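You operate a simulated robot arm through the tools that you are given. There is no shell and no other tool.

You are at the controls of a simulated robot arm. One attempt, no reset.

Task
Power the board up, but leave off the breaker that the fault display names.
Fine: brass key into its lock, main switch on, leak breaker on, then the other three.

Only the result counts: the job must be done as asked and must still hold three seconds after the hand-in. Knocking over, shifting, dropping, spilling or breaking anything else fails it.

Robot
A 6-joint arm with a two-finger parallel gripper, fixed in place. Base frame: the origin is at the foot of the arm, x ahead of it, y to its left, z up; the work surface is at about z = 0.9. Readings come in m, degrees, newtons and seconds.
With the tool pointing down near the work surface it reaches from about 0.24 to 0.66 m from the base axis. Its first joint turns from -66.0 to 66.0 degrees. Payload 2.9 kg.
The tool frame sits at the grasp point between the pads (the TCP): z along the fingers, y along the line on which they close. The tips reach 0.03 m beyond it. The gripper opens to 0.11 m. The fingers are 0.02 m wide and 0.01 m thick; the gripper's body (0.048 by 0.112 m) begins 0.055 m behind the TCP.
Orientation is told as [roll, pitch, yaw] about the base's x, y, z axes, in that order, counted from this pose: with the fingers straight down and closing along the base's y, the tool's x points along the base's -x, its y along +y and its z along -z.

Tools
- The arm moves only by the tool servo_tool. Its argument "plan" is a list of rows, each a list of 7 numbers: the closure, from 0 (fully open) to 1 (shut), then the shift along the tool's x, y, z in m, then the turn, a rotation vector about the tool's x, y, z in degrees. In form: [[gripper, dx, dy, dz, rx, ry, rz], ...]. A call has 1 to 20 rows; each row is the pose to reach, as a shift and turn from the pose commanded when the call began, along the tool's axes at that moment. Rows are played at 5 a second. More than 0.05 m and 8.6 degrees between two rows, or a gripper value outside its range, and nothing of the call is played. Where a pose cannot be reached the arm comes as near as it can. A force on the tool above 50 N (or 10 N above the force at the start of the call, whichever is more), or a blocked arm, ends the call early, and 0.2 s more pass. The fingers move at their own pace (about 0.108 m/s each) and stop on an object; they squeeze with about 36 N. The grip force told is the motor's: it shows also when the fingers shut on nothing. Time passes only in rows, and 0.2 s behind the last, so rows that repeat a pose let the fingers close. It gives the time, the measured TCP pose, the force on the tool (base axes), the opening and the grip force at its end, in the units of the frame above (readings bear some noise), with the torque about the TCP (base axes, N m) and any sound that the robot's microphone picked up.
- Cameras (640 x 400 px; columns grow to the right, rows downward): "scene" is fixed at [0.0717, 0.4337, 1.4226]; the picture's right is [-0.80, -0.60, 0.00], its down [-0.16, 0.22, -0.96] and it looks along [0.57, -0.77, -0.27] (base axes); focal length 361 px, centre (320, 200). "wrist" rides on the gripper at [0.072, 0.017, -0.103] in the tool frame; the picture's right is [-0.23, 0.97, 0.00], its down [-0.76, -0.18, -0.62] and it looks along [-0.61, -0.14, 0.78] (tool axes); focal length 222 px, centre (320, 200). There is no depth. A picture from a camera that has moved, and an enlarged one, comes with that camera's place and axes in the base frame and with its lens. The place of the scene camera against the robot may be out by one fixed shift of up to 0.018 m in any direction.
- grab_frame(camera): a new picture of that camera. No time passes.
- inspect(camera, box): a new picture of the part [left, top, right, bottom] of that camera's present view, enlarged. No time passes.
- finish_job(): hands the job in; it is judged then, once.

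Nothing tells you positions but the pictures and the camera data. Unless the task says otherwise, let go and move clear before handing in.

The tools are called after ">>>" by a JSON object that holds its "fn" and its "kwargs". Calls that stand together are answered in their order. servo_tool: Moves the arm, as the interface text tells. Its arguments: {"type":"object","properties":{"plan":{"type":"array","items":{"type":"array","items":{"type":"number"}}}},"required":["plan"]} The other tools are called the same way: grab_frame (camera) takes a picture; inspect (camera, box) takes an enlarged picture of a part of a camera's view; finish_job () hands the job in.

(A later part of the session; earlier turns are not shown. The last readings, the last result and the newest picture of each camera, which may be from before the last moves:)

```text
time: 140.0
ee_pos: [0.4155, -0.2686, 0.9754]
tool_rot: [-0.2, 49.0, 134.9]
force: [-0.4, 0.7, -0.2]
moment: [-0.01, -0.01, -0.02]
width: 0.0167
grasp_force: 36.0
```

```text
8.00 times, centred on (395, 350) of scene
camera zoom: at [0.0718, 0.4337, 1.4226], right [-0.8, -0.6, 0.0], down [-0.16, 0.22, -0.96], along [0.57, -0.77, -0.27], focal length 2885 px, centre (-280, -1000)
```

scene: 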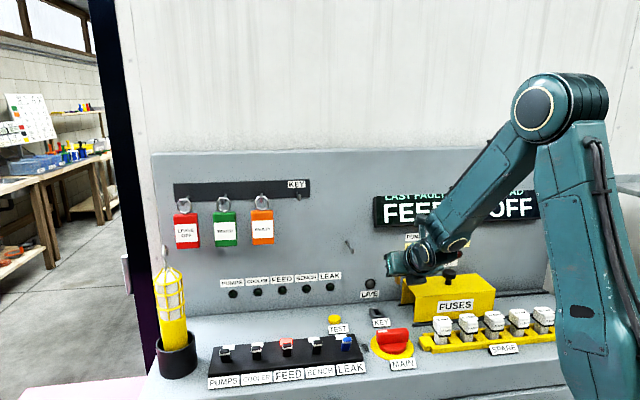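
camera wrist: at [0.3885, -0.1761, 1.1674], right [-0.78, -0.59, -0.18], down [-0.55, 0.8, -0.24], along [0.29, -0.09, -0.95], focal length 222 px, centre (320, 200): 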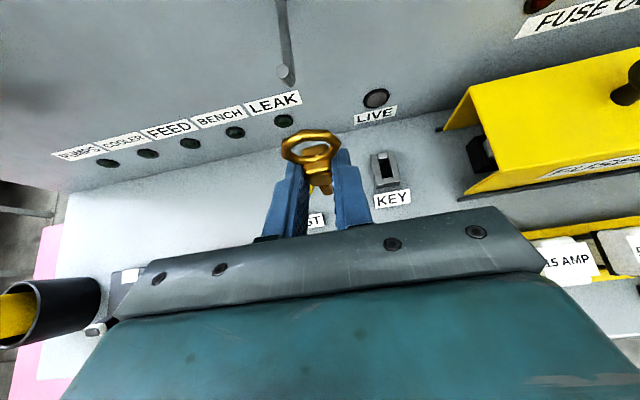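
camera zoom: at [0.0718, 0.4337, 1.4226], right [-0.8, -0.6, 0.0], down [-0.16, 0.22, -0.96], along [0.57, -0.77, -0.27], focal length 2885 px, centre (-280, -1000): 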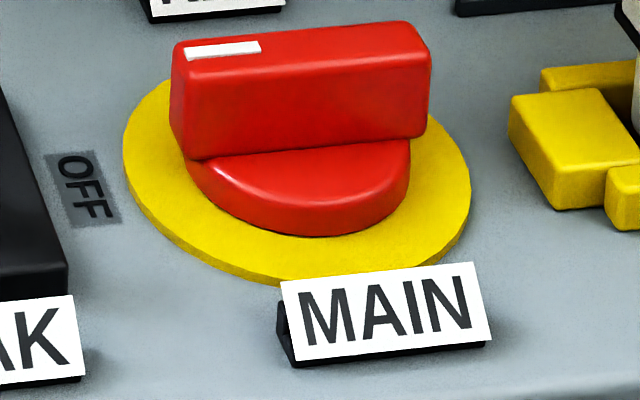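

All levers look identical (off). Careful measurement from both cameras shows the key was always leaning back several degrees when I inserted it (it is upright in this grip only at ~57° tilt). I'll set it down in the slot and re-grip it at a flatter angle, so I can hold it truly upright without the gripper nearing MAIN.

>>> {"fn": "servo_tool", "kwargs": {"plan": [[1, -0.0016, -0.001, -0.0019, 0, 0, 0], [1, -0.0082, -0.001, 0.0038, 0, 0, 0], [1, -0.0148, -0.001, 0.0096, 0, 0, 0], [1, -0.0214, -0.001, 0.0153, 0, 0, 0], [1, -0.0214, -0.001, 0.0153, 0, 0, 0]]}}

>>> {"fn": "inspect", "kwargs": {"camera": "wrist", "box": [290, 120, 370, 220]}}

```text
time: 141.2
ee_pos: [0.412, -0.2636, 0.9504]
tool_rot: [-0.1, 48.9, 134.9]
force: [0.1, -1.0, -0.5]
moment: [-0.01, -0.05, 0.02]
width: 0.0173
grasp_force: 35.7
```

```text
4.00 times, centred on (330, 170) of wrist
camera zoom: at [0.38, -0.2534, 1.0729], right [-0.79, -0.58, -0.17], down [-0.56, 0.81, -0.17], along [0.24, -0.04, -0.97], focal length 888 px, centre (280, 320)
```

zoom: 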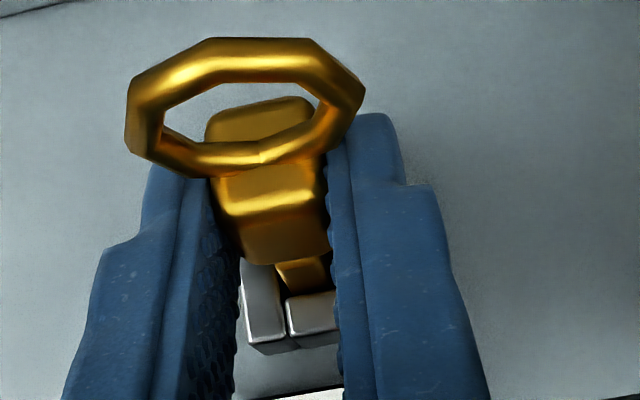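

>>> {"fn": "servo_tool", "kwargs": {"plan": [[0.85, 0, 0, 0, 0, 0, 0], [0.84, 0, 0, 0, 0, 0, 0], [0.83, 0, 0, 0, 0, 0, 0], [0.81, 0, 0, 0, 0, 0, 0], [0.75, 0, 0, 0, 0, 0, 0], [0.65, 0, 0, 0, 0, 0, 0], [0.58, 0, 0, 0, 0, 0, 0], [0.58, 0, 0, -0.0175, 0, 0, 0], [0.58, 0, 0, -0.035, 0, 0, 0], [0.58, 0, 0, -0.045, 0, 0, 0]]}}

>>> {"fn": "inspect", "kwargs": {"camera": "wrist", "box": [280, 110, 380, 220]}}

>>> {"fn": "inspect", "kwargs": {"camera": "scene", "box": [370, 296, 392, 316]}}

```text
time: 143.4
ee_pos: [0.3884, -0.2384, 0.9808]
tool_rot: [-0.1, 48.9, 134.8]
force: [-0.2, -0.3, 0.2]
moment: [0.02, 0.01, 0.02]
width: 0.0461
grasp_force: 0.0
```

```text
3.64 times, centred on (330, 165) of wrist
camera zoom: at [0.3564, -0.2285, 1.1027], right [-0.79, -0.58, -0.17], down [-0.56, 0.81, -0.17], along [0.24, -0.03, -0.97], focal length 808 px, centre (284, 327)
```

zoom: 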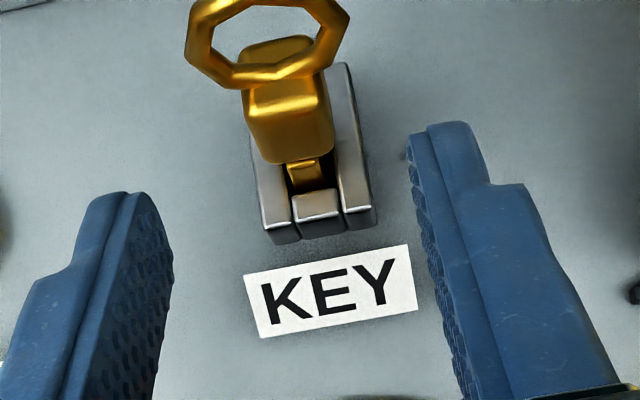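

```text
16.00 times, centred on (381, 306) of scene
camera zoom: at [0.0717, 0.4338, 1.4226], right [-0.8, -0.6, 0.0], down [-0.16, 0.22, -0.96], along [0.57, -0.77, -0.27], focal length 5770 px, centre (-656, -1496)
```

zoom: 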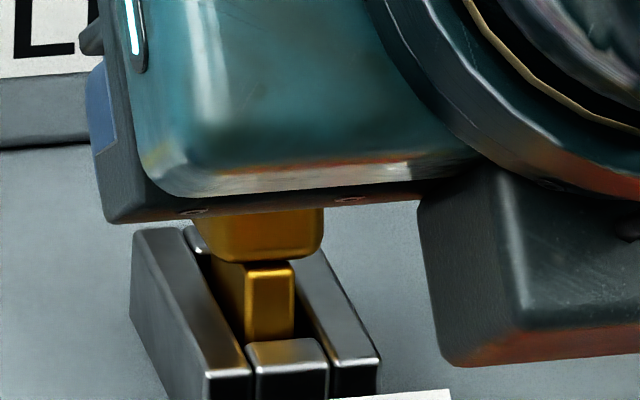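

The key keeps whatever lean it is released with. I'll re-grip it now at 43° tilt.

>>> {"fn": "servo_tool", "kwargs": {"plan": [[0.58, 0.003, 0.0006, 0.0012, 0, -3, 0], [0.58, 0.006, 0.0006, 0.0023, 0, -5.9, 0], [0.58, 0.006, 0.0006, 0.0023, 0, -5.9, 0]]}}

>>> {"fn": "servo_tool", "kwargs": {"plan": [[0.58, 0, 0, 0.0167, 0, 0, 0], [0.58, 0, 0, 0.0334, 0, 0, 0], [0.58, 0, 0, 0.05, 0, 0, 0], [0.58, 0, 0, 0.05, 0, 0, 0]]}}

>>> {"fn": "inspect", "kwargs": {"camera": "wrist", "box": [280, 100, 380, 210]}}

```text
time: 144.2
ee_pos: [0.3911, -0.2435, 0.9819]
tool_rot: [0.0, 43.1, 135.0]
force: [-0.2, -0.1, -0.5]
moment: [0.02, 0.0, 0.02]
width: 0.0461
grasp_force: 0.1
```

```text
time: 145.2
ee_pos: [0.4172, -0.267, 0.9444]
tool_rot: [-0.2, 43.1, 134.9]
force: [0.5, -0.7, 0.5]
moment: [0.0, 0.02, 0.01]
width: 0.0462
grasp_force: 0.1
```

```text
3.64 times, centred on (330, 155) of wrist
camera zoom: at [0.3933, -0.266, 1.0693], right [-0.81, -0.57, -0.16], down [-0.57, 0.82, -0.07], along [0.17, 0.04, -0.99], focal length 808 px, centre (284, 364)
```

zoom: 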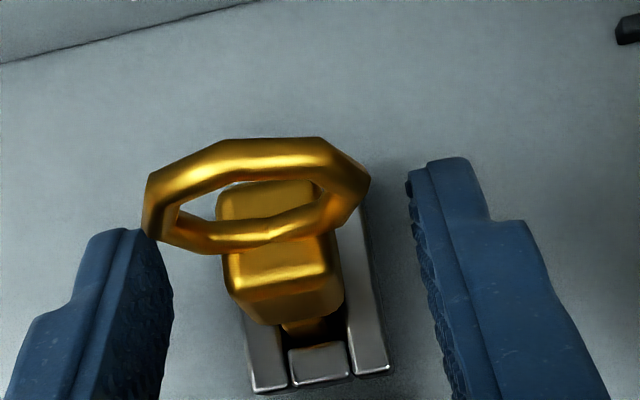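

>>> {"fn": "servo_tool", "kwargs": {"plan": [[0.7, 0, 0, 0, 0, 0, 0], [0.78, 0, 0, 0, 0, 0, 0], [0.82, 0, 0, 0, 0, 0, 0], [0.86, 0, 0, 0, 0, 0, 0], [1, 0, 0, 0, 0, 0, 0], [1, 0, 0, 0, 0, 0, 0]]}}

>>> {"fn": "servo_tool", "kwargs": {"plan": [[1, 0.0068, 0, -0.0073, 0, 0, 0], [1, 0.0137, 0, -0.0146, 0, 0, 0], [1, 0.0191, 0, -0.0205, 0, 0, 0], [1, 0.0191, 0, -0.0205, 0, 0, 0]]}}

>>> {"fn": "inspect", "kwargs": {"camera": "wrist", "box": [280, 100, 380, 210]}}

>>> {"fn": "inspect", "kwargs": {"camera": "scene", "box": [371, 297, 393, 317]}}

```text
time: 146.6
ee_pos: [0.415, -0.2671, 0.9438]
tool_rot: [0.0, 43.1, 135.0]
force: [-1.8, -2.4, 0.5]
moment: [-0.14, 0.06, -0.02]
width: 0.017
grasp_force: 36.2
```

```text
time: 147.6
ee_pos: [0.4158, -0.268, 0.9749]
tool_rot: [-0.2, 43.1, 135.0]
force: [1.0, 0.2, 0.2]
moment: [-0.03, 0.02, 0.0]
width: 0.0173
grasp_force: 35.8
```

```text
3.64 times, centred on (330, 155) of wrist
camera zoom: at [0.3918, -0.2672, 1.099], right [-0.81, -0.57, -0.16], down [-0.57, 0.82, -0.06], along [0.17, 0.04, -0.99], focal length 808 px, centre (284, 364)
```

zoom: 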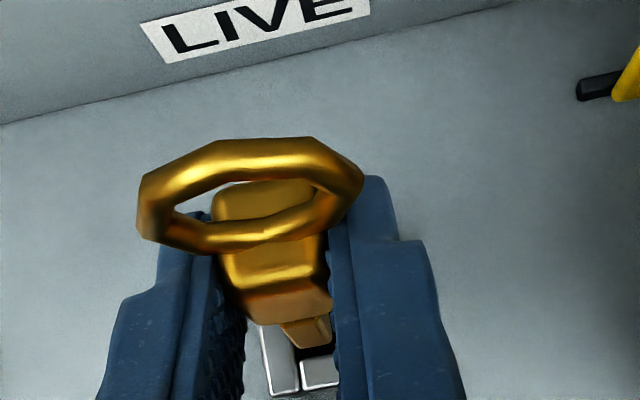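

```text
16.00 times, centred on (382, 307) of scene
camera zoom: at [0.0718, 0.4337, 1.4226], right [-0.8, -0.6, 0.0], down [-0.16, 0.22, -0.96], along [0.57, -0.77, -0.27], focal length 5770 px, centre (-672, -1512)
```

zoom: 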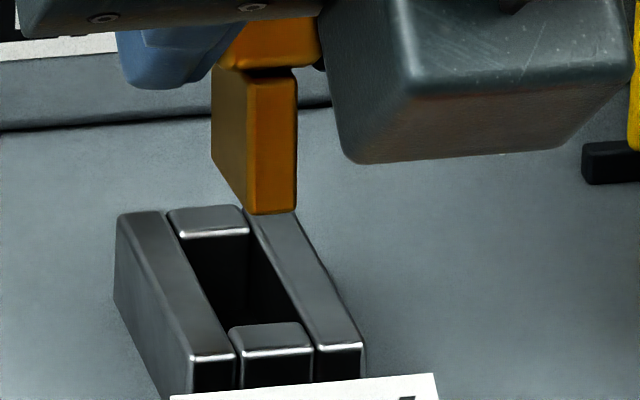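

Now the whole blade is visible: it leans back 6° at 43°, so it will be upright at about 49°, with good clearance. I'll rotate to that, align over the slot, and verify.

>>> {"fn": "servo_tool", "kwargs": {"plan": [[1, -0.0012, -0.0004, -0.0011, 0, 3, 0], [1, -0.0024, -0.0008, -0.0023, 0, 6.1, 0], [1, -0.0024, -0.0008, -0.0023, 0, 6.1, 0]]}}

>>> {"fn": "inspect", "kwargs": {"camera": "scene", "box": [371, 297, 393, 317]}}

>>> {"fn": "inspect", "kwargs": {"camera": "wrist", "box": [290, 120, 370, 220]}}

>>> {"fn": "servo_tool", "kwargs": {"plan": [[1, 0, 0, 0, 0, 0, 0]]}}

```text
time: 148.4
ee_pos: [0.4146, -0.2652, 0.9747]
tool_rot: [-0.1, 49.1, 135.1]
force: [0.3, -0.1, -0.4]
moment: [0.02, 0.06, -0.01]
width: 0.0171
grasp_force: 36.0
```

```text
16.00 times, centred on (382, 307) of scene
camera zoom: at [0.0718, 0.4337, 1.4226], right [-0.8, -0.6, 0.0], down [-0.16, 0.22, -0.96], along [0.57, -0.77, -0.27], focal length 5770 px, centre (-672, -1512)
```

zoom: 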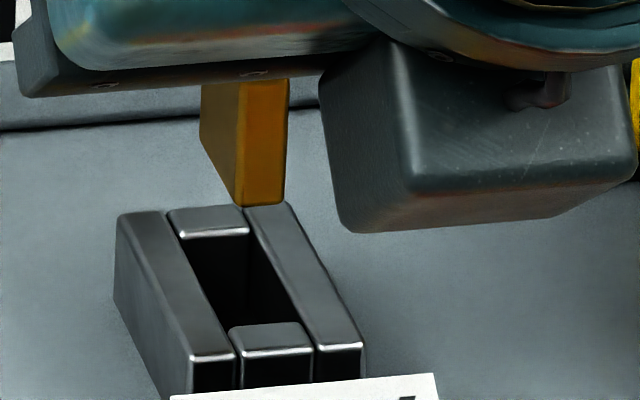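

```text
4.00 times, centred on (330, 170) of wrist
camera zoom: at [0.3813, -0.2546, 1.0967], right [-0.79, -0.58, -0.17], down [-0.56, 0.81, -0.17], along [0.24, -0.04, -0.97], focal length 888 px, centre (280, 320)
```

zoom: 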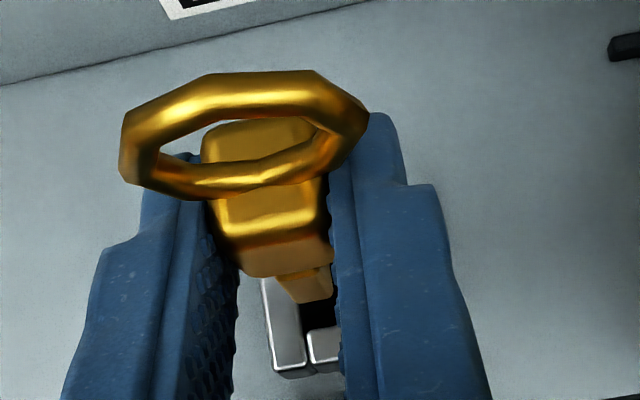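

```text
time: 148.8
ee_pos: [0.4144, -0.2646, 0.9749]
tool_rot: [-0.1, 49.1, 134.8]
force: [-0.3, 0.3, -0.9]
moment: [0.0, 0.03, 0.02]
width: 0.0172
grasp_force: 35.6
```

The key is within ~3° of upright and nearly centred. I'll nudge it (2° more, 1 mm right, 2.5 mm toward me) and lower it into the slot almost to the floor.

>>> {"fn": "servo_tool", "kwargs": {"plan": [[1, -0.0016, 0.001, -0.0019, 0, 2, 0], [1, -0.0088, 0.001, 0.0043, 0, 2, 0], [1, -0.016, 0.001, 0.0106, 0, 2, 0], [1, -0.0231, 0.001, 0.0168, 0, 2, 0], [1, -0.0231, 0.001, 0.0168, 0, 2, 0]]}}

>>> {"fn": "inspect", "kwargs": {"camera": "wrist", "box": [290, 120, 370, 220]}}

```text
time: 150.0
ee_pos: [0.4128, -0.2631, 0.9462]
tool_rot: [-0.2, 51.1, 134.9]
force: [0.9, -0.5, -0.6]
moment: [0.02, -0.04, 0.02]
width: 0.0172
grasp_force: 36.5
```

```text
4.00 times, centred on (330, 170) of wrist
camera zoom: at [0.3768, -0.2503, 1.0669], right [-0.79, -0.59, -0.18], down [-0.56, 0.81, -0.2], along [0.26, -0.06, -0.96], focal length 888 px, centre (280, 320)
```

zoom: 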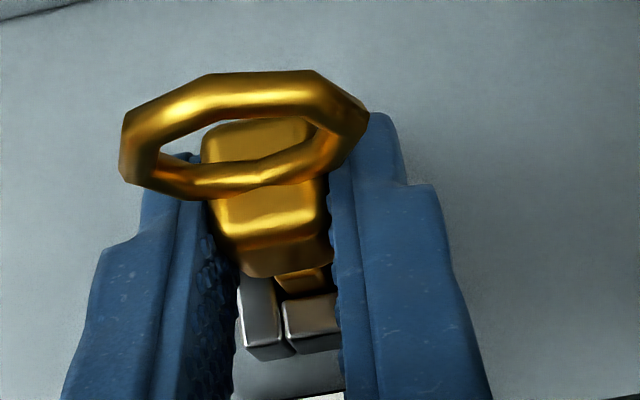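

>>> {"fn": "servo_tool", "kwargs": {"plan": [[1, -0.0008, 0, 0.0006, 0, 0, 0], [1, -0.0008, 0, 0.0006, 0, 0, 0]]}}

>>> {"fn": "servo_tool", "kwargs": {"plan": [[1, -0.0008, 0, 0.0006, 0, 0, 0], [1, -0.0008, 0, 0.0006, 0, 0, 0]]}}

>>> {"fn": "servo_tool", "kwargs": {"plan": [[1, -0.0008, 0, 0.0006, 0, 0, 0], [1, -0.0008, 0, 0.0006, 0, 0, 0]]}}

>>> {"fn": "servo_tool", "kwargs": {"plan": [[1, -0.0008, 0, 0.0006, 0, 0, 0], [1, -0.0008, 0, 0.0006, 0, 0, 0]]}}

```text
time: 150.6
ee_pos: [0.4123, -0.2648, 0.9443]
tool_rot: [0.0, 51.2, 134.8]
force: [-0.4, -0.2, -0.1]
moment: [0.01, 0.0, 0.01]
width: 0.0168
grasp_force: 35.5
```

```text
time: 151.2
ee_pos: [0.4131, -0.2626, 0.9425]
tool_rot: [-0.1, 51.2, 134.9]
force: [0.1, -1.1, -0.2]
moment: [0.0, 0.02, 0.0]
width: 0.0171
grasp_force: 35.7
```

```text
time: 151.8
ee_pos: [0.4132, -0.264, 0.9415]
tool_rot: [0.0, 51.3, 134.9]
force: [0.7, 0.2, -0.5]
moment: [0.0, 0.05, -0.01]
width: 0.0171
grasp_force: 36.4
```

```text
time: 152.4
ee_pos: [0.4119, -0.2635, 0.9422]
tool_rot: [-0.2, 51.4, 134.9]
force: [-0.7, 1.8, 7.9]
moment: [0.07, 0.01, 0.03]
width: 0.017
grasp_force: 36.5
```

Light contact (8 N), at the blade's front edge this time. I'll trim the tilt by about 1.5° to bring the blade's bottom flush on the floor.

>>> {"fn": "servo_tool", "kwargs": {"plan": [[1, 0, 0, 0, 0, -0.8, 0], [1, 0, 0, 0, 0, -1.5, 0], [1, 0, 0, 0, 0, -1.5, 0]]}}

>>> {"fn": "servo_tool", "kwargs": {"plan": [[1, -0.0008, 0, 0.0006, 0, 0, 0], [1, -0.0008, 0, 0.0006, 0, 0, 0]]}}

>>> {"fn": "servo_tool", "kwargs": {"plan": [[1, -0.0008, 0, 0.0006, 0, 0, 0], [1, -0.0008, 0, 0.0006, 0, 0, 0]]}}

```text
time: 153.2
ee_pos: [0.4125, -0.2645, 0.9425]
tool_rot: [-0.1, 49.8, 134.8]
force: [2.8, -7.3, 7.0]
moment: [-0.19, -0.13, 0.0]
width: 0.017
grasp_force: 35.7
```

```text
time: 153.8
ee_pos: [0.4123, -0.2644, 0.9422]
tool_rot: [-0.2, 49.9, 135.0]
force: [1.2, -3.7, 20.9]
moment: [-0.29, -0.05, -0.09]
width: 0.0169
grasp_force: 35.6
```

```text
time: 154.4
ee_pos: [0.413, -0.2638, 0.9418]
tool_rot: [-0.3, 50.2, 134.8]
force: [0.7, -1.3, 30.0]
moment: [-0.35, -0.1, -0.25]
width: 0.0168
grasp_force: 36.1
```

>>> {"fn": "servo_tool", "kwargs": {"plan": [[1, 0.0008, 0, -0.0006, 0, 0, 0], [1, 0.0016, 0, -0.0012, 0, 0, 0], [1, 0.0021, 0, -0.0016, 0, 0, 0], [1, 0.0021, 0, -0.0016, 0, 0, 0]]}}

>>> {"fn": "servo_tool", "kwargs": {"plan": [[0.85, 0, 0, 0, 0, 0, 0], [0.845, 0, 0, 0, 0, 0, 0], [0.84, 0, 0, 0, 0, 0, 0], [0.835, 0, 0, 0, 0, 0, 0], [0.83, 0, 0, 0, 0, 0, 0], [0.82, 0, 0, 0, 0, 0, 0], [0.8, 0, 0, 0, 0, 0, 0], [0.75, 0, 0, 0, 0, 0, 0], [0.65, 0, 0, 0, 0, 0, 0], [0.58, 0, 0, 0, 0, 0, 0]]}}

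>>> {"fn": "inspect", "kwargs": {"camera": "wrist", "box": [290, 120, 370, 220]}}

>>> {"fn": "servo_tool", "kwargs": {"plan": [[0.55, 0.0008, 0, -0.0006, 0, 0, 0], [0.55, 0.0008, 0, -0.0181, 0, 0, 0], [0.55, 0.0008, 0, -0.0356, 0, 0, 0], [0.55, 0.0235, 0, -0.0552, 0, 0, 0], [0.55, 0.046, 0, -0.0748, 0, 0, 0]]}}

>>> {"fn": "inspect", "kwargs": {"camera": "scene", "box": [370, 296, 392, 316]}}

>>> {"fn": "inspect", "kwargs": {"camera": "scene", "box": [365, 280, 397, 316]}}

```text
time: 155.4
ee_pos: [0.4121, -0.2643, 0.9426]
tool_rot: [-0.2, 49.8, 134.9]
force: [15.3, -11.8, 0.8]
moment: [-0.35, -0.46, -0.02]
width: 0.0173
grasp_force: 36.0
```

```text
time: 157.6
ee_pos: [0.4095, -0.2637, 0.941]
tool_rot: [0.1, 49.6, 135.0]
force: [0.7, -1.0, -0.1]
moment: [-0.05, -0.01, -0.03]
width: 0.0462
grasp_force: 0.1
```

```text
4.00 times, centred on (330, 170) of wrist
camera zoom: at [0.3773, -0.2527, 1.0639], right [-0.79, -0.58, -0.17], down [-0.56, 0.81, -0.18], along [0.24, -0.04, -0.97], focal length 888 px, centre (280, 320)
```

zoom: 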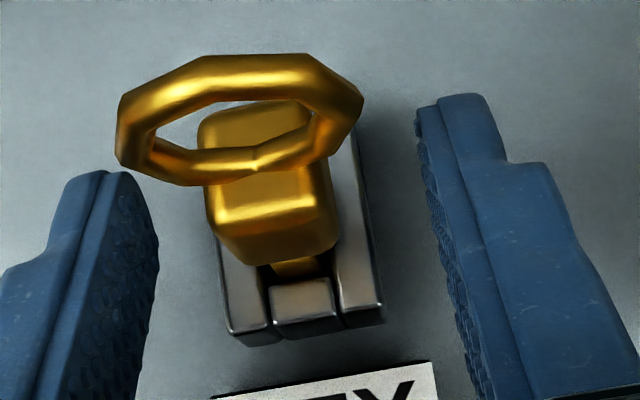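

```text
time: 158.8
ee_pos: [0.3916, -0.2448, 1.026]
tool_rot: [-0.1, 49.6, 134.8]
force: [0.8, 0.0, 0.6]
moment: [-0.01, -0.01, 0.0]
width: 0.0496
grasp_force: 0.0
```

```text
16.00 times, centred on (381, 306) of scene
camera zoom: at [0.0717, 0.4338, 1.4226], right [-0.8, -0.6, 0.0], down [-0.16, 0.22, -0.96], along [0.57, -0.77, -0.27], focal length 5770 px, centre (-656, -1496)
```

zoom: 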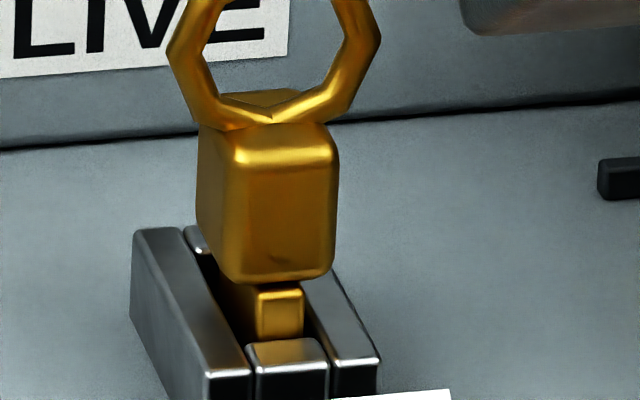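

```text
11.11 times, centred on (381, 298) of scene
camera zoom: at [0.0717, 0.4338, 1.4226], right [-0.8, -0.6, 0.0], down [-0.16, 0.22, -0.96], along [0.57, -0.77, -0.27], focal length 4007 px, centre (-358, -889)
```

zoom: 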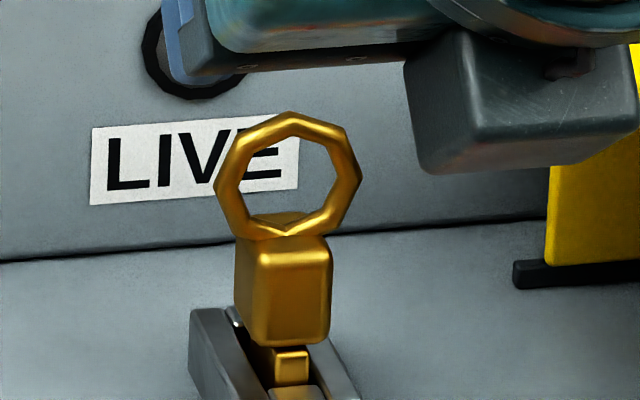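

The key now sits about 1 mm deeper, upright and centred. I'll test MAIN again.

>>> {"fn": "servo_tool", "kwargs": {"plan": [[0.5, -0.0012, 0, -0.0085, 0, -5.5, 0], [0.5, -0.0024, 0, -0.0169, 0, -11, 0], [0.5, -0.0036, 0, -0.0254, 0, -16.5, 0], [0.5, -0.0048, 0, -0.0338, 0, -22, 0], [0.5, -0.006, 0, -0.0423, 0, -27.6, 0], [0.5, -0.0073, 0, -0.0507, 0, -33, 0], [0.5, -0.0085, 0, -0.0592, 0, -38.6, 0], [0.5, -0.0097, 0, -0.0676, 0, -44.1, 0], [0.5, -0.0109, 0, -0.0761, 0, -49.6, 0], [0.5, -0.0109, 0, -0.0761, 0, -49.6, 0]]}}

>>> {"fn": "servo_tool", "kwargs": {"plan": [[0.5, 0, 0, 0, 0, 0, 8.2], [0.5, 0, 0, 0, 0, 0, 16.4], [0.5, 0, 0, 0, 0, 0, 24.6], [0.5, 0, 0, 0, 0, 0, 32.8], [0.5, 0, 0, 0, 0, 0, 41], [0.5, 0, 0, 0, 0, 0, 49.2], [0.5, 0, 0, 0, 0, 0, 57.4], [0.5, 0, 0, 0, 0, 0, 65.6], [0.5, 0, 0, 0, 0, 0, 73.8], [0.5, 0, 0, 0, 0, 0, 82], [0.5, 0, 0, 0, 0, 0, 90], [0.5, 0, 0, 0, 0, 0, 90]]}}

```text
time: 161.0
ee_pos: [0.3462, -0.1975, 1.0651]
tool_rot: [-0.1, 0.1, 135.0]
force: [0.1, 0.6, 0.4]
moment: [0.03, 0.01, 0.02]
width: 0.0549
grasp_force: 0.1
```

```text
time: 163.6
ee_pos: [0.3478, -0.1988, 1.0676]
tool_rot: [0.0, -0.1, 44.9]
force: [0.1, -0.2, 0.4]
moment: [-0.02, -0.03, 0.0]
width: 0.0549
grasp_force: 0.1
```

>>> {"fn": "servo_tool", "kwargs": {"plan": [[0.5, 0.0015, 0.001, 0.03, 0, 0, 0], [0.5, 0.0015, 0.001, 0.06, 0, 0, 0], [0.5, 0.0015, 0.001, 0.09, 0, 0, 0], [0.5, 0.0015, 0.001, 0.105, 0, 0, 0], [0.5, 0.0015, 0.001, 0.119, 0, 0, 0], [0.65, 0.0015, 0.001, 0.119, 0, 0, 0], [0.78, 0.0015, 0.001, 0.119, 0, 0, 0], [0.85, 0.0015, 0.001, 0.119, 0, 0, 0], [1, 0.0015, 0.001, 0.119, 0, 0, 0], [1, 0.0015, 0.001, 0.119, 0, 0, 0]]}}

>>> {"fn": "servo_tool", "kwargs": {"plan": [[1, 0, 0, 0, 0, 0, 2], [1, 0, 0, 0, 0, 0, 4], [1, 0, 0, 0, 0, 0, 6], [1, 0, 0, 0, 0, 0, 8]]}}

>>> {"fn": "inspect", "kwargs": {"camera": "scene", "box": [340, 270, 450, 370]}}

```text
time: 165.8
ee_pos: [0.3454, -0.1995, 0.9486]
tool_rot: [-0.3, -0.1, 45.0]
force: [8.1, -6.6, -4.1]
moment: [0.06, 0.11, -0.02]
width: 0.0178
grasp_force: 45.4
```

```text
time: 166.8
ee_pos: [0.3459, -0.1992, 0.9491]
tool_rot: [-0.2, -0.1, 37.3]
force: [9.8, -2.7, 18.8]
moment: [0.39, 0.29, 1.19]
width: 0.0185
grasp_force: 44.9
```

```text
4.00 times, centred on (395, 320) of scene
camera zoom: at [0.0718, 0.4338, 1.4226], right [-0.8, -0.6, 0.0], down [-0.16, 0.22, -0.96], along [0.57, -0.77, -0.27], focal length 1442 px, centre (20, -280)
```

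zoom: 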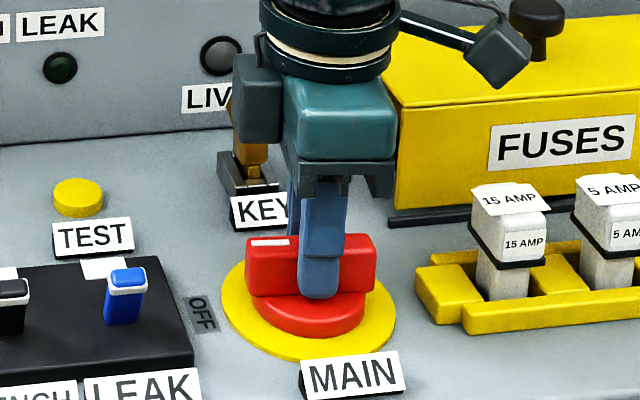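

>>> {"fn": "servo_tool", "kwargs": {"plan": [[1, 0, 0, 0, 0, 0, -4], [1, 0, 0, 0, 0, 0, -8], [1, 0, 0, 0, 0, 0, -8]]}}

>>> {"fn": "servo_tool", "kwargs": {"plan": [[1, 0, 0, 0, 0, 0, -1.5], [1, 0, 0, 0, 0, 0, -1.5]]}}

>>> {"fn": "servo_tool", "kwargs": {"plan": [[1, 0, 0, 0, 0, 0, -1.5], [1, 0, 0, 0, 0, 0, -1.5]]}}

>>> {"fn": "servo_tool", "kwargs": {"plan": [[1, 0, 0, 0, 0, 0, -2], [1, 0, 0, 0, 0, 0, -2]]}}

```text
time: 167.6
ee_pos: [0.3454, -0.1979, 0.948]
tool_rot: [-0.2, -0.1, 45.0]
force: [10.9, 4.6, 24.9]
moment: [0.95, -0.55, -0.04]
width: 0.0178
grasp_force: 45.2
```

```text
time: 168.2
ee_pos: [0.3455, -0.1979, 0.9493]
tool_rot: [-0.3, 0.0, 46.4]
force: [13.5, 8.2, 29.6]
moment: [0.51, 0.26, -0.94]
width: 0.0179
grasp_force: 45.1
```

```text
time: 168.8
ee_pos: [0.3457, -0.1994, 0.9487]
tool_rot: [-0.3, -0.1, 48.0]
force: [12.9, 3.3, 23.0]
moment: [0.58, -0.28, -1.01]
width: 0.0185
grasp_force: 44.7
```

```text
time: 169.4
ee_pos: [0.3451, -0.1994, 0.9476]
tool_rot: [-0.2, -0.1, 50.0]
force: [10.1, -0.9, 19.4]
moment: [0.3, -0.19, -1.13]
width: 0.0187
grasp_force: 45.2
```

Still stopped. I'll release the handle, and look around the scene for any hint I've missed — there's a poster on the far wall and other board labels.

>>> {"fn": "servo_tool", "kwargs": {"plan": [[1, 0, 0, 0, 0, 0, 2.5], [1, 0, 0, 0, 0, 0, 5], [0.8, 0, 0, 0, 0, 0, 5], [0.6, 0, 0, 0, 0, 0, 5], [0.5, 0, 0, 0, 0, 0, 5], [0.5, 0, 0, -0.03, 0, 0, 5], [0.5, 0, 0, -0.07, 0, 0, 5], [0.5, 0, 0, -0.118, 0, 0, 5]]}}

>>> {"fn": "inspect", "kwargs": {"camera": "scene", "box": [0, 85, 70, 155]}}

>>> {"fn": "inspect", "kwargs": {"camera": "scene", "box": [370, 180, 470, 280]}}

>>> {"fn": "inspect", "kwargs": {"camera": "scene", "box": [470, 180, 600, 350]}}

>>> {"fn": "inspect", "kwargs": {"camera": "scene", "box": [150, 230, 350, 400]}}

```text
time: 171.2
ee_pos: [0.3432, -0.2023, 1.0671]
tool_rot: [0.0, 0.0, 44.9]
force: [-0.2, 1.3, -0.2]
moment: [0.02, -0.01, 0.0]
width: 0.055
grasp_force: 0.1
```

```text
5.71 times, centred on (35, 120) of scene
camera zoom: at [0.0717, 0.4338, 1.4226], right [-0.8, -0.6, 0.0], down [-0.16, 0.22, -0.96], along [0.57, -0.77, -0.27], focal length 2061 px, centre (1949, 657)
```

zoom: 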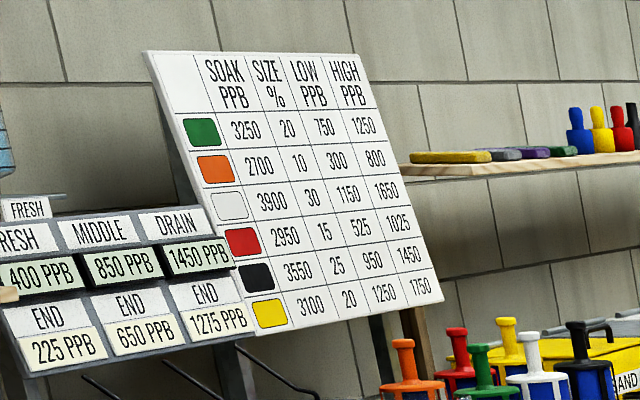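

```text
4.00 times, centred on (420, 230) of scene
camera zoom: at [0.0717, 0.4338, 1.4226], right [-0.8, -0.6, 0.0], down [-0.16, 0.22, -0.96], along [0.57, -0.77, -0.27], focal length 1442 px, centre (-80, 80)
```

zoom: 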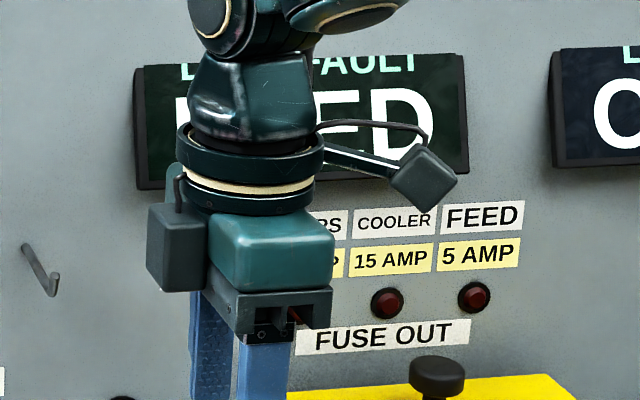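

```text
2.35 times, centred on (535, 265) of scene
camera zoom: at [0.0717, 0.4338, 1.4226], right [-0.8, -0.6, 0.0], down [-0.16, 0.22, -0.96], along [0.57, -0.77, -0.27], focal length 848 px, centre (-186, 47)
```

zoom: 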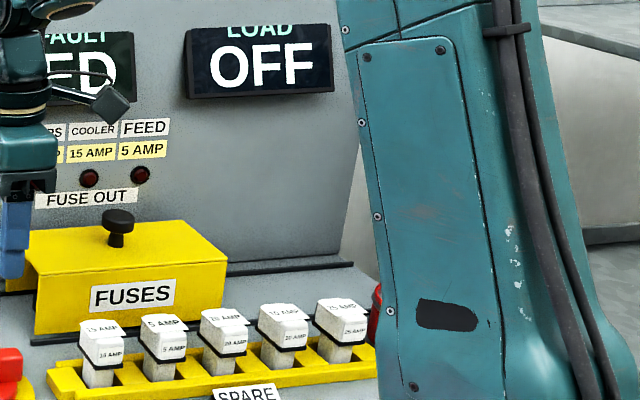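

```text
2.35 times, centred on (250, 315) of scene
camera zoom: at [0.0717, 0.4338, 1.4226], right [-0.8, -0.6, 0.0], down [-0.16, 0.22, -0.96], along [0.57, -0.77, -0.27], focal length 848 px, centre (485, -71)
```

zoom: 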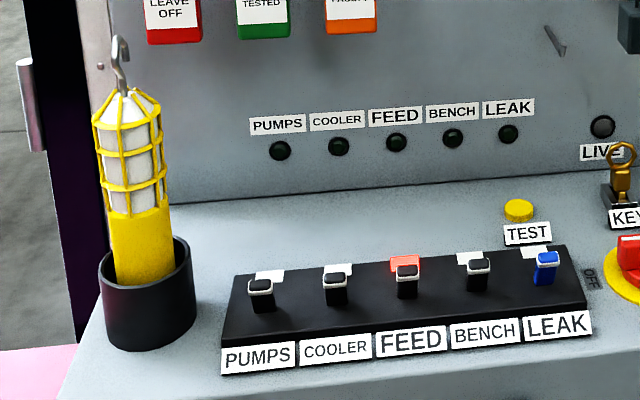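

No other hints there. Measuring the images, this last placement is the deepest so far, but possibly still a millimetre short of flush, so I'll press the standing key home from above with closed fingertips. First I reorient.

>>> {"fn": "servo_tool", "kwargs": {"plan": [[0.5, 0, 0, 0, 0, 0, -8.2], [0.5, 0, 0, 0, 0, 0, -16.4], [0.5, 0, 0, 0, 0, 0, -24.6], [0.5, 0, 0, 0, 0, 0, -32.8], [0.5, 0, 0, 0, 0, 0, -41], [0.5, 0, 0, 0, 0, 0, -49.2], [0.5, 0, 0, 0, 0, 0, -57.4], [0.5, 0, 0, 0, 0, 0, -65.6], [0.5, 0, 0, 0, 0, 0, -73.8], [0.5, 0, 0, 0, 0, 0, -82], [0.5, 0, 0, 0, 0, 0, -90], [0.5, 0, 0, 0, 0, 0, -90]]}}

>>> {"fn": "servo_tool", "kwargs": {"plan": [[0.8, 0.01, 0, 0, 0, 5, 0], [1, 0.02, 0, 0, 0, 10, 0], [1, 0.03, 0, 0, 0, 15, 0], [1, 0.04, 0, 0, 0, 20, 0], [1, 0.05, 0, 0, 0, 25, 0], [1, 0.06, 0, 0, 0, 30, 0], [1, 0.06, 0, 0, 0, 30, 0]]}}

>>> {"fn": "grab_frame", "kwargs": {"camera": "wrist"}}

>>> {"fn": "inspect", "kwargs": {"camera": "scene", "box": [340, 230, 440, 330]}}

```text
time: 173.8
ee_pos: [0.3446, -0.1981, 1.0651]
tool_rot: [-0.1, 0.1, 135.1]
force: [-0.3, 0.0, 1.1]
moment: [-0.01, 0.01, 0.0]
width: 0.055
grasp_force: 0.0
```

```text
time: 175.4
ee_pos: [0.3877, -0.2413, 1.0649]
tool_rot: [-0.1, 30.3, 135.1]
force: [0.0, 0.9, -0.1]
moment: [0.0, 0.0, -0.02]
width: 0.0
grasp_force: 36.3
```

```text
taken
camera wrist: at [0.3839, -0.2608, 1.1898], right [-0.83, -0.55, -0.12], down [-0.56, 0.81, 0.16], along [0.01, 0.19, -0.98], focal length 222 px, centre (320, 200)
```

wrist: 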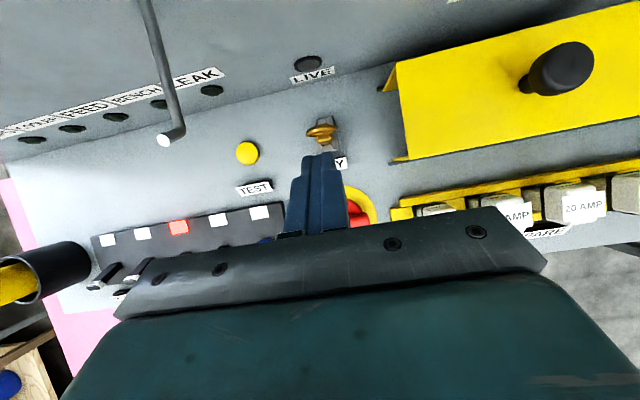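

```text
4.00 times, centred on (390, 280) of scene
camera zoom: at [0.0717, 0.4338, 1.4226], right [-0.8, -0.6, 0.0], down [-0.16, 0.22, -0.96], along [0.57, -0.77, -0.27], focal length 1442 px, centre (40, -120)
```

zoom: 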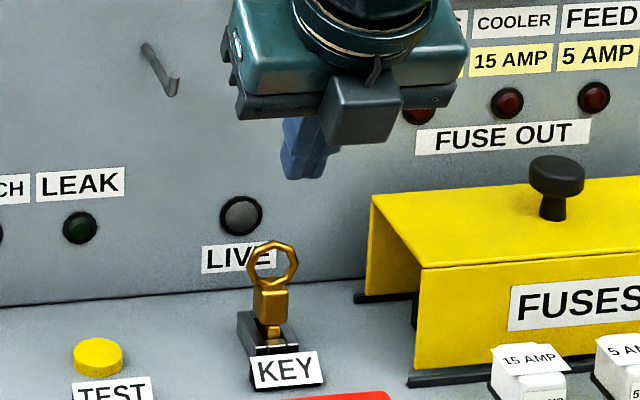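

>>> {"fn": "inspect", "kwargs": {"camera": "wrist", "box": [300, 105, 350, 175]}}

```text
5.71 times, centred on (325, 140) of wrist
camera zoom: at [0.3839, -0.2608, 1.1898], right [-0.83, -0.55, -0.12], down [-0.56, 0.81, 0.16], along [0.01, 0.19, -0.98], focal length 1269 px, centre (291, 543)
```

zoom: 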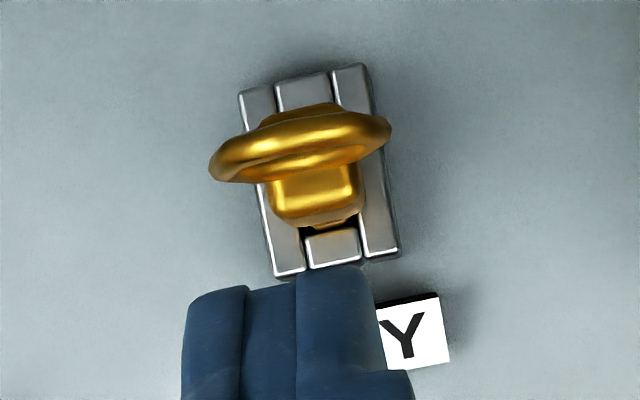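

From straight above, the key sits upright with its ring at e2≈0.494. I'll move the closed fingertips over the ring's top and come down gently.

>>> {"fn": "servo_tool", "kwargs": {"plan": [[1, 0.0098, 0, 0.026, 0, 0, 0], [1, 0.0195, 0, 0.0519, 0, 0, 0], [1, 0.0145, 0, 0.0605, 0, 0, 0], [1, 0.0094, 0, 0.0692, 0, 0, 0], [1, 0.0094, 0, 0.0692, 0, 0, 0]]}}

>>> {"fn": "inspect", "kwargs": {"camera": "scene", "box": [355, 265, 415, 325]}}

>>> {"fn": "inspect", "kwargs": {"camera": "wrist", "box": [285, 120, 365, 210]}}

```text
time: 176.6
ee_pos: [0.4178, -0.2713, 1.0092]
tool_rot: [-0.1, 30.0, 134.9]
force: [-0.5, -0.1, 0.3]
moment: [0.04, -0.02, -0.01]
width: 0.0
grasp_force: 36.1
```

```text
6.67 times, centred on (385, 295) of scene
camera zoom: at [0.0718, 0.4337, 1.4226], right [-0.8, -0.6, 0.0], down [-0.16, 0.22, -0.96], along [0.57, -0.77, -0.27], focal length 2404 px, centre (-113, -433)
```

zoom: 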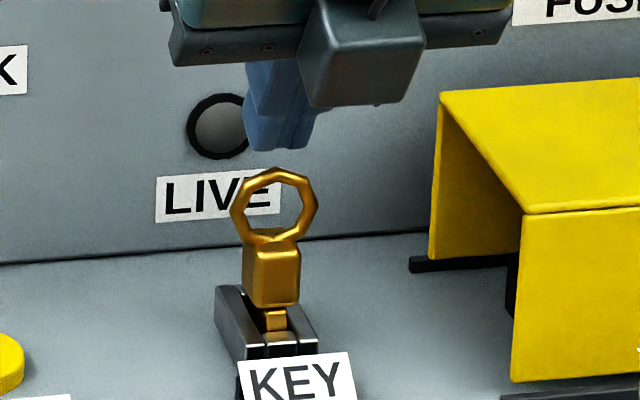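

```text
4.44 times, centred on (325, 165) of wrist
camera zoom: at [0.4144, -0.2906, 1.1347], right [-0.83, -0.55, -0.12], down [-0.56, 0.81, 0.16], along [0.01, 0.19, -0.98], focal length 987 px, centre (298, 356)
```

zoom: 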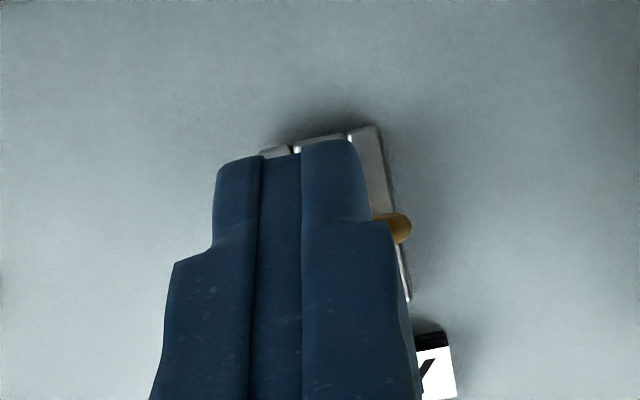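

Fingertips are ~7 mm above the ring. Lowering gently.

>>> {"fn": "servo_tool", "kwargs": {"plan": [[1, -0.0015, 0, 0.0026, 0, 0, 0], [1, -0.003, 0, 0.0052, 0, 0, 0]]}}

>>> {"fn": "servo_tool", "kwargs": {"plan": [[1, -0.0005, 0, 0.0009, 0, 0, 0], [1, -0.001, 0, 0.0017, 0, 0, 0]]}}

>>> {"fn": "servo_tool", "kwargs": {"plan": [[1, -0.0005, 0, 0.0009, 0, 0, 0], [1, -0.001, 0, 0.0017, 0, 0, 0]]}}

>>> {"fn": "inspect", "kwargs": {"camera": "scene", "box": [355, 265, 415, 325]}}

```text
time: 177.2
ee_pos: [0.4172, -0.2717, 1.0064]
tool_rot: [-0.1, 30.3, 134.9]
force: [-0.4, 0.2, 8.9]
moment: [-0.02, -0.02, -0.03]
width: 0.0
grasp_force: 36.0
```

```text
time: 177.8
ee_pos: [0.4171, -0.271, 1.0019]
tool_rot: [0.0, 29.9, 135.0]
force: [0.7, -0.3, 0.4]
moment: [0.0, -0.01, -0.03]
width: 0.0001
grasp_force: 36.5
```

```text
time: 178.4
ee_pos: [0.4168, -0.2717, 1.0007]
tool_rot: [-0.1, 30.1, 135.0]
force: [0.7, 0.1, -0.3]
moment: [0.04, -0.02, -0.01]
width: 0.0001
grasp_force: 35.8
```

```text
6.67 times, centred on (385, 295) of scene
camera zoom: at [0.0717, 0.4337, 1.4226], right [-0.8, -0.6, 0.0], down [-0.16, 0.22, -0.96], along [0.57, -0.77, -0.27], focal length 2404 px, centre (-113, -433)
```

zoom: 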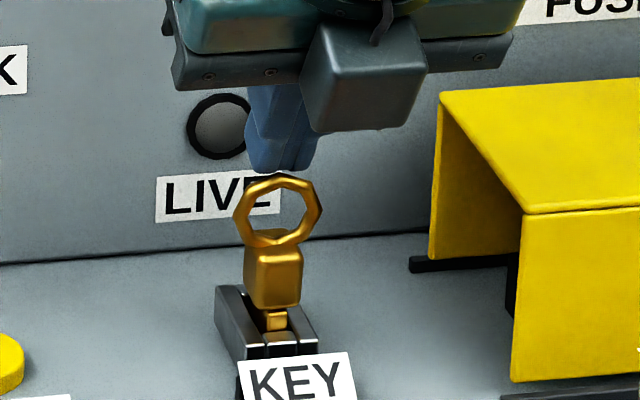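

Something gave: 9 N contact, then nothing at 4 mm lower. I'll look closely at the key.

>>> {"fn": "inspect", "kwargs": {"camera": "scene", "box": [370, 296, 392, 316]}}

>>> {"fn": "inspect", "kwargs": {"camera": "scene", "box": [365, 280, 397, 316]}}

>>> {"fn": "grab_frame", "kwargs": {"camera": "wrist"}}

```text
16.00 times, centred on (381, 306) of scene
camera zoom: at [0.0717, 0.4337, 1.4226], right [-0.8, -0.6, 0.0], down [-0.16, 0.22, -0.96], along [0.57, -0.77, -0.27], focal length 5770 px, centre (-656, -1496)
```

zoom: 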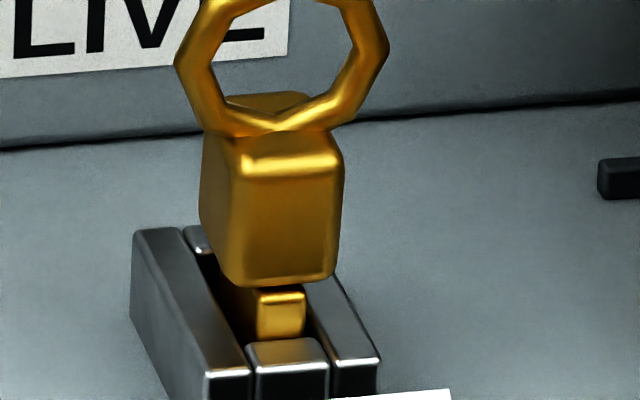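

```text
11.11 times, centred on (381, 298) of scene
camera zoom: at [0.0717, 0.4337, 1.4226], right [-0.8, -0.6, 0.0], down [-0.16, 0.22, -0.96], along [0.57, -0.77, -0.27], focal length 4007 px, centre (-358, -889)
```

zoom: 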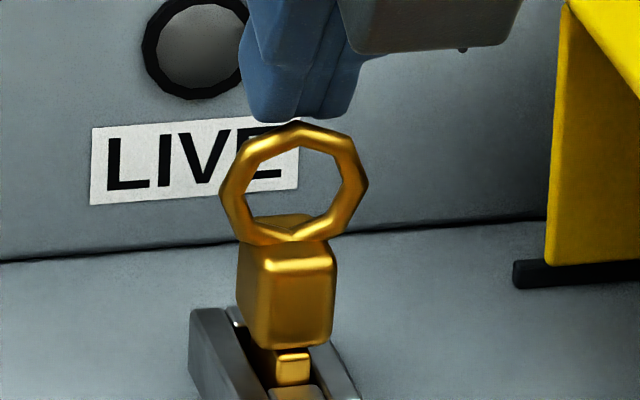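

```text
taken
camera wrist: at [0.4135, -0.2912, 1.126], right [-0.83, -0.55, -0.12], down [-0.56, 0.81, 0.16], along [0.01, 0.19, -0.98], focal length 222 px, centre (320, 200)
```

wrist: 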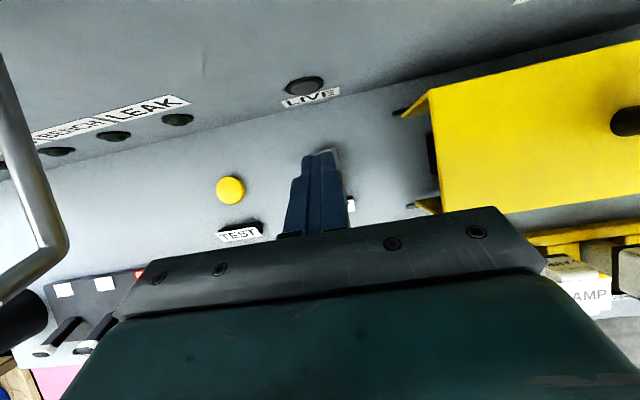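

The key rocked forward ~3° when touched — so it was not sitting flush before. I'll re-centre over the ring (4 mm toward me) and press again lightly.

>>> {"fn": "servo_tool", "kwargs": {"plan": [[1, 0.0025, 0, -0.0043, 0, 0, 0], [1, -0.001, 0, -0.0063, 0, 0, 0], [1, -0.001, 0, -0.0063, 0, 0, 0]]}}

>>> {"fn": "inspect", "kwargs": {"camera": "wrist", "box": [285, 120, 365, 210]}}

>>> {"fn": "servo_tool", "kwargs": {"plan": [[1, -0.0015, 0, 0.0026, 0, 0, 0], [1, -0.0025, 0, 0.0043, 0, 0, 0]]}}

>>> {"fn": "servo_tool", "kwargs": {"plan": [[1, -0.0005, 0, 0.0009, 0, 0, 0], [1, -0.001, 0, 0.0017, 0, 0, 0]]}}

>>> {"fn": "servo_tool", "kwargs": {"plan": [[1, -0.0005, 0, 0.0009, 0, 0, 0], [1, -0.001, 0, 0.0017, 0, 0, 0]]}}

>>> {"fn": "inspect", "kwargs": {"camera": "scene", "box": [365, 280, 397, 316]}}

```text
time: 179.2
ee_pos: [0.415, -0.2687, 1.0069]
tool_rot: [-0.2, 30.1, 135.0]
force: [0.0, -0.1, 0.0]
moment: [0.01, -0.03, 0.01]
width: 0.0
grasp_force: 36.2
```

```text
4.44 times, centred on (325, 165) of wrist
camera zoom: at [0.4112, -0.2882, 1.1309], right [-0.83, -0.55, -0.11], down [-0.56, 0.81, 0.16], along [0.01, 0.2, -0.98], focal length 987 px, centre (298, 356)
```

zoom: 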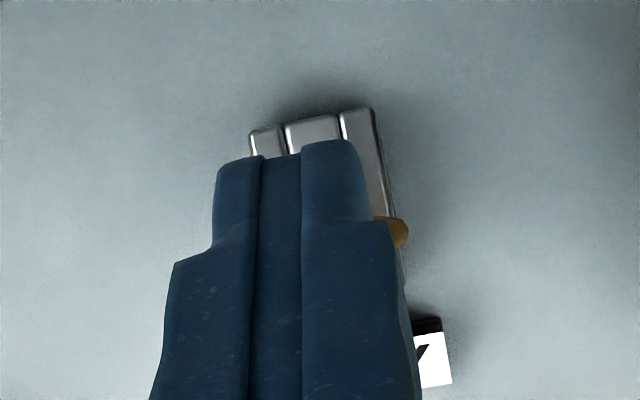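

```text
time: 179.8
ee_pos: [0.4132, -0.2673, 1.0012]
tool_rot: [-0.1, 30.1, 135.0]
force: [0.1, 0.0, -1.0]
moment: [0.01, 0.02, 0.02]
width: 0.0
grasp_force: 35.7
```

```text
time: 180.4
ee_pos: [0.4135, -0.2677, 0.9983]
tool_rot: [-0.1, 30.2, 135.0]
force: [1.0, -0.4, 0.2]
moment: [0.02, -0.03, 0.0]
width: 0.0
grasp_force: 35.9
```

```text
time: 181.0
ee_pos: [0.4139, -0.27, 0.9976]
tool_rot: [-0.2, 30.1, 135.0]
force: [-0.3, -0.2, 0.4]
moment: [0.0, 0.0, 0.04]
width: 0.0
grasp_force: 36.2
```

```text
11.11 times, centred on (381, 298) of scene
camera zoom: at [0.0717, 0.4337, 1.4226], right [-0.8, -0.6, 0.0], down [-0.16, 0.22, -0.96], along [0.57, -0.77, -0.27], focal length 4007 px, centre (-358, -889)
```

zoom: 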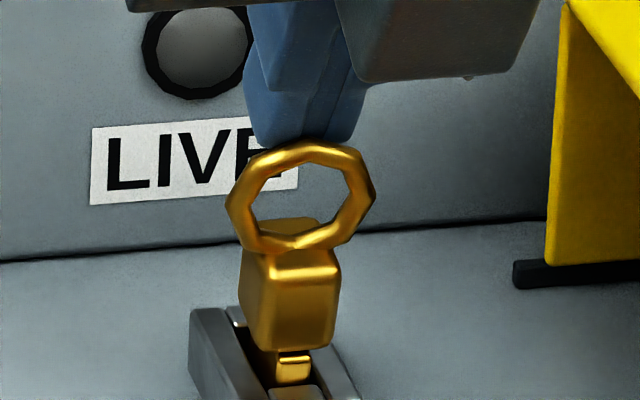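

>>> {"fn": "servo_tool", "kwargs": {"plan": [[1, 0.0075, 0, -0.013, 0, 0, 0], [1, 0.015, 0, -0.026, 0, 0, 0]]}}

>>> {"fn": "inspect", "kwargs": {"camera": "scene", "box": [365, 280, 397, 316]}}

>>> {"fn": "inspect", "kwargs": {"camera": "scene", "box": [370, 296, 392, 316]}}

```text
time: 181.6
ee_pos: [0.4142, -0.2676, 1.0268]
tool_rot: [0.0, 30.0, 135.0]
force: [0.5, -1.4, -0.1]
moment: [-0.01, 0.01, 0.04]
width: 0.0001
grasp_force: 35.6
```

```text
11.11 times, centred on (381, 298) of scene
camera zoom: at [0.0717, 0.4337, 1.4226], right [-0.8, -0.6, 0.0], down [-0.16, 0.22, -0.96], along [0.57, -0.77, -0.27], focal length 4007 px, centre (-358, -889)
```

zoom: 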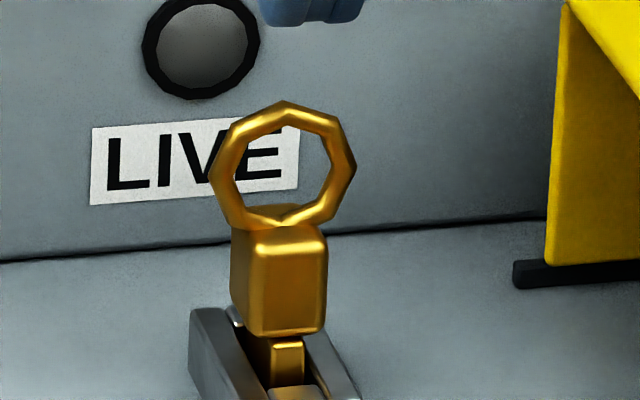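

```text
16.00 times, centred on (381, 306) of scene
camera zoom: at [0.0717, 0.4337, 1.4226], right [-0.8, -0.6, 0.0], down [-0.16, 0.22, -0.96], along [0.57, -0.77, -0.27], focal length 5770 px, centre (-656, -1496)
```

zoom: 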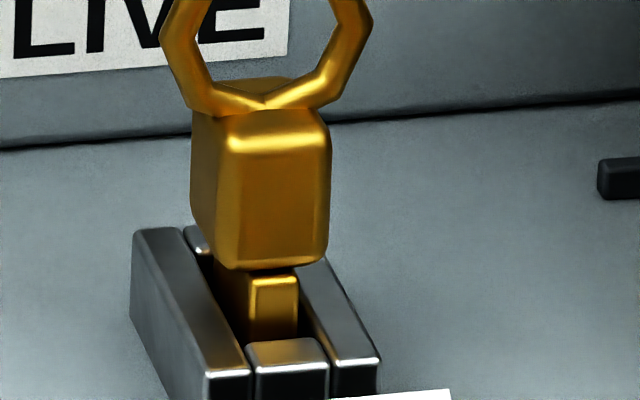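

The key swings back to its flat rest when the fingers leave — so it does sit flat at rest. The next thing to test is whether this lock wants the key turned; I'll back off, re-grip the key's block and try a gentle twist.

>>> {"fn": "servo_tool", "kwargs": {"plan": [[1, -0.016, 0, -0.0093, 0, 5, 0], [0.8, -0.032, 0, -0.0185, 0, 10, 0], [0.6, -0.032, 0, -0.0185, 0, 16, 0], [0.58, -0.0435, 0, 0.0014, 0, 16, 0], [0.58, -0.055, 0, 0.0213, 0, 16, 0], [0.58, -0.055, 0, 0.0213, 0, 16, 0]]}}

>>> {"fn": "inspect", "kwargs": {"camera": "wrist", "box": [270, 60, 390, 200]}}

```text
time: 183.0
ee_pos: [0.3872, -0.2423, 0.9815]
tool_rot: [-0.1, 46.1, 135.1]
force: [0.3, 0.2, -0.2]
moment: [-0.02, -0.03, -0.02]
width: 0.0463
grasp_force: 0.0
```

```text
2.86 times, centred on (330, 130) of wrist
camera zoom: at [0.3604, -0.2371, 1.1049], right [-0.8, -0.58, -0.16], down [-0.57, 0.82, -0.12], along [0.2, 0.0, -0.98], focal length 635 px, centre (291, 400)
```

zoom: 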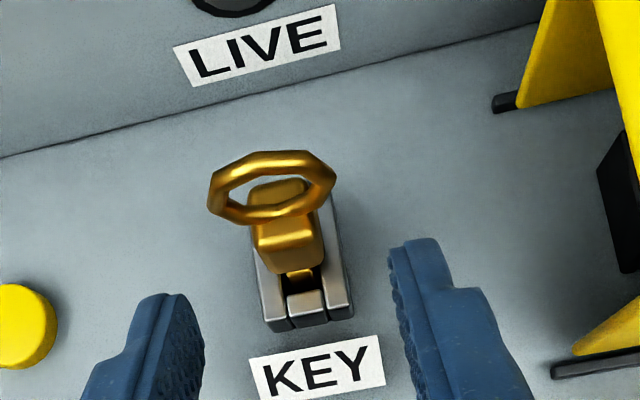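

>>> {"fn": "servo_tool", "kwargs": {"plan": [[0.58, 0, -0.0028, 0.0167, 0, 0, 0], [0.58, 0, -0.0028, 0.0334, 0, 0, 0], [0.58, 0, -0.0028, 0.05, 0, 0, 0], [0.7, 0, -0.0028, 0.05, 0, 0, 0], [0.78, 0, -0.0028, 0.05, 0, 0, 0], [0.82, 0, -0.0028, 0.05, 0, 0, 0], [0.86, 0, -0.0028, 0.05, 0, 0, 0], [1, 0, -0.0028, 0.05, 0, 0, 0], [1, 0, -0.0028, 0.05, 0, 0, 0]]}}

>>> {"fn": "inspect", "kwargs": {"camera": "wrist", "box": [280, 110, 380, 215]}}

```text
time: 185.0
ee_pos: [0.4164, -0.2656, 0.9478]
tool_rot: [0.0, 46.1, 134.9]
force: [-4.2, -4.0, -1.3]
moment: [-0.16, 0.15, -0.08]
width: 0.0171
grasp_force: 36.4
```

```text
3.81 times, centred on (330, 162) of wrist
camera zoom: at [0.3889, -0.2601, 1.0703], right [-0.8, -0.58, -0.16], down [-0.56, 0.82, -0.12], along [0.2, 0.0, -0.98], focal length 846 px, centre (282, 343)
```

zoom: 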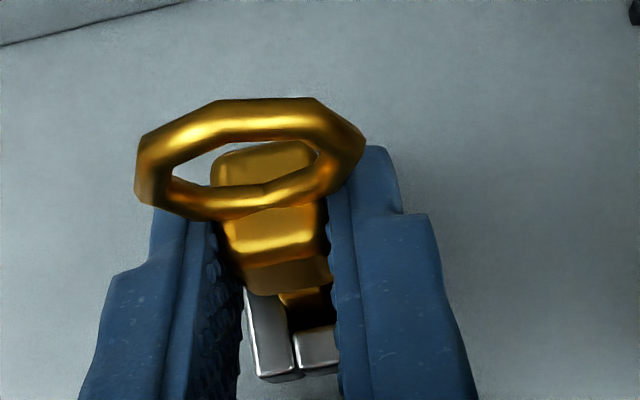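

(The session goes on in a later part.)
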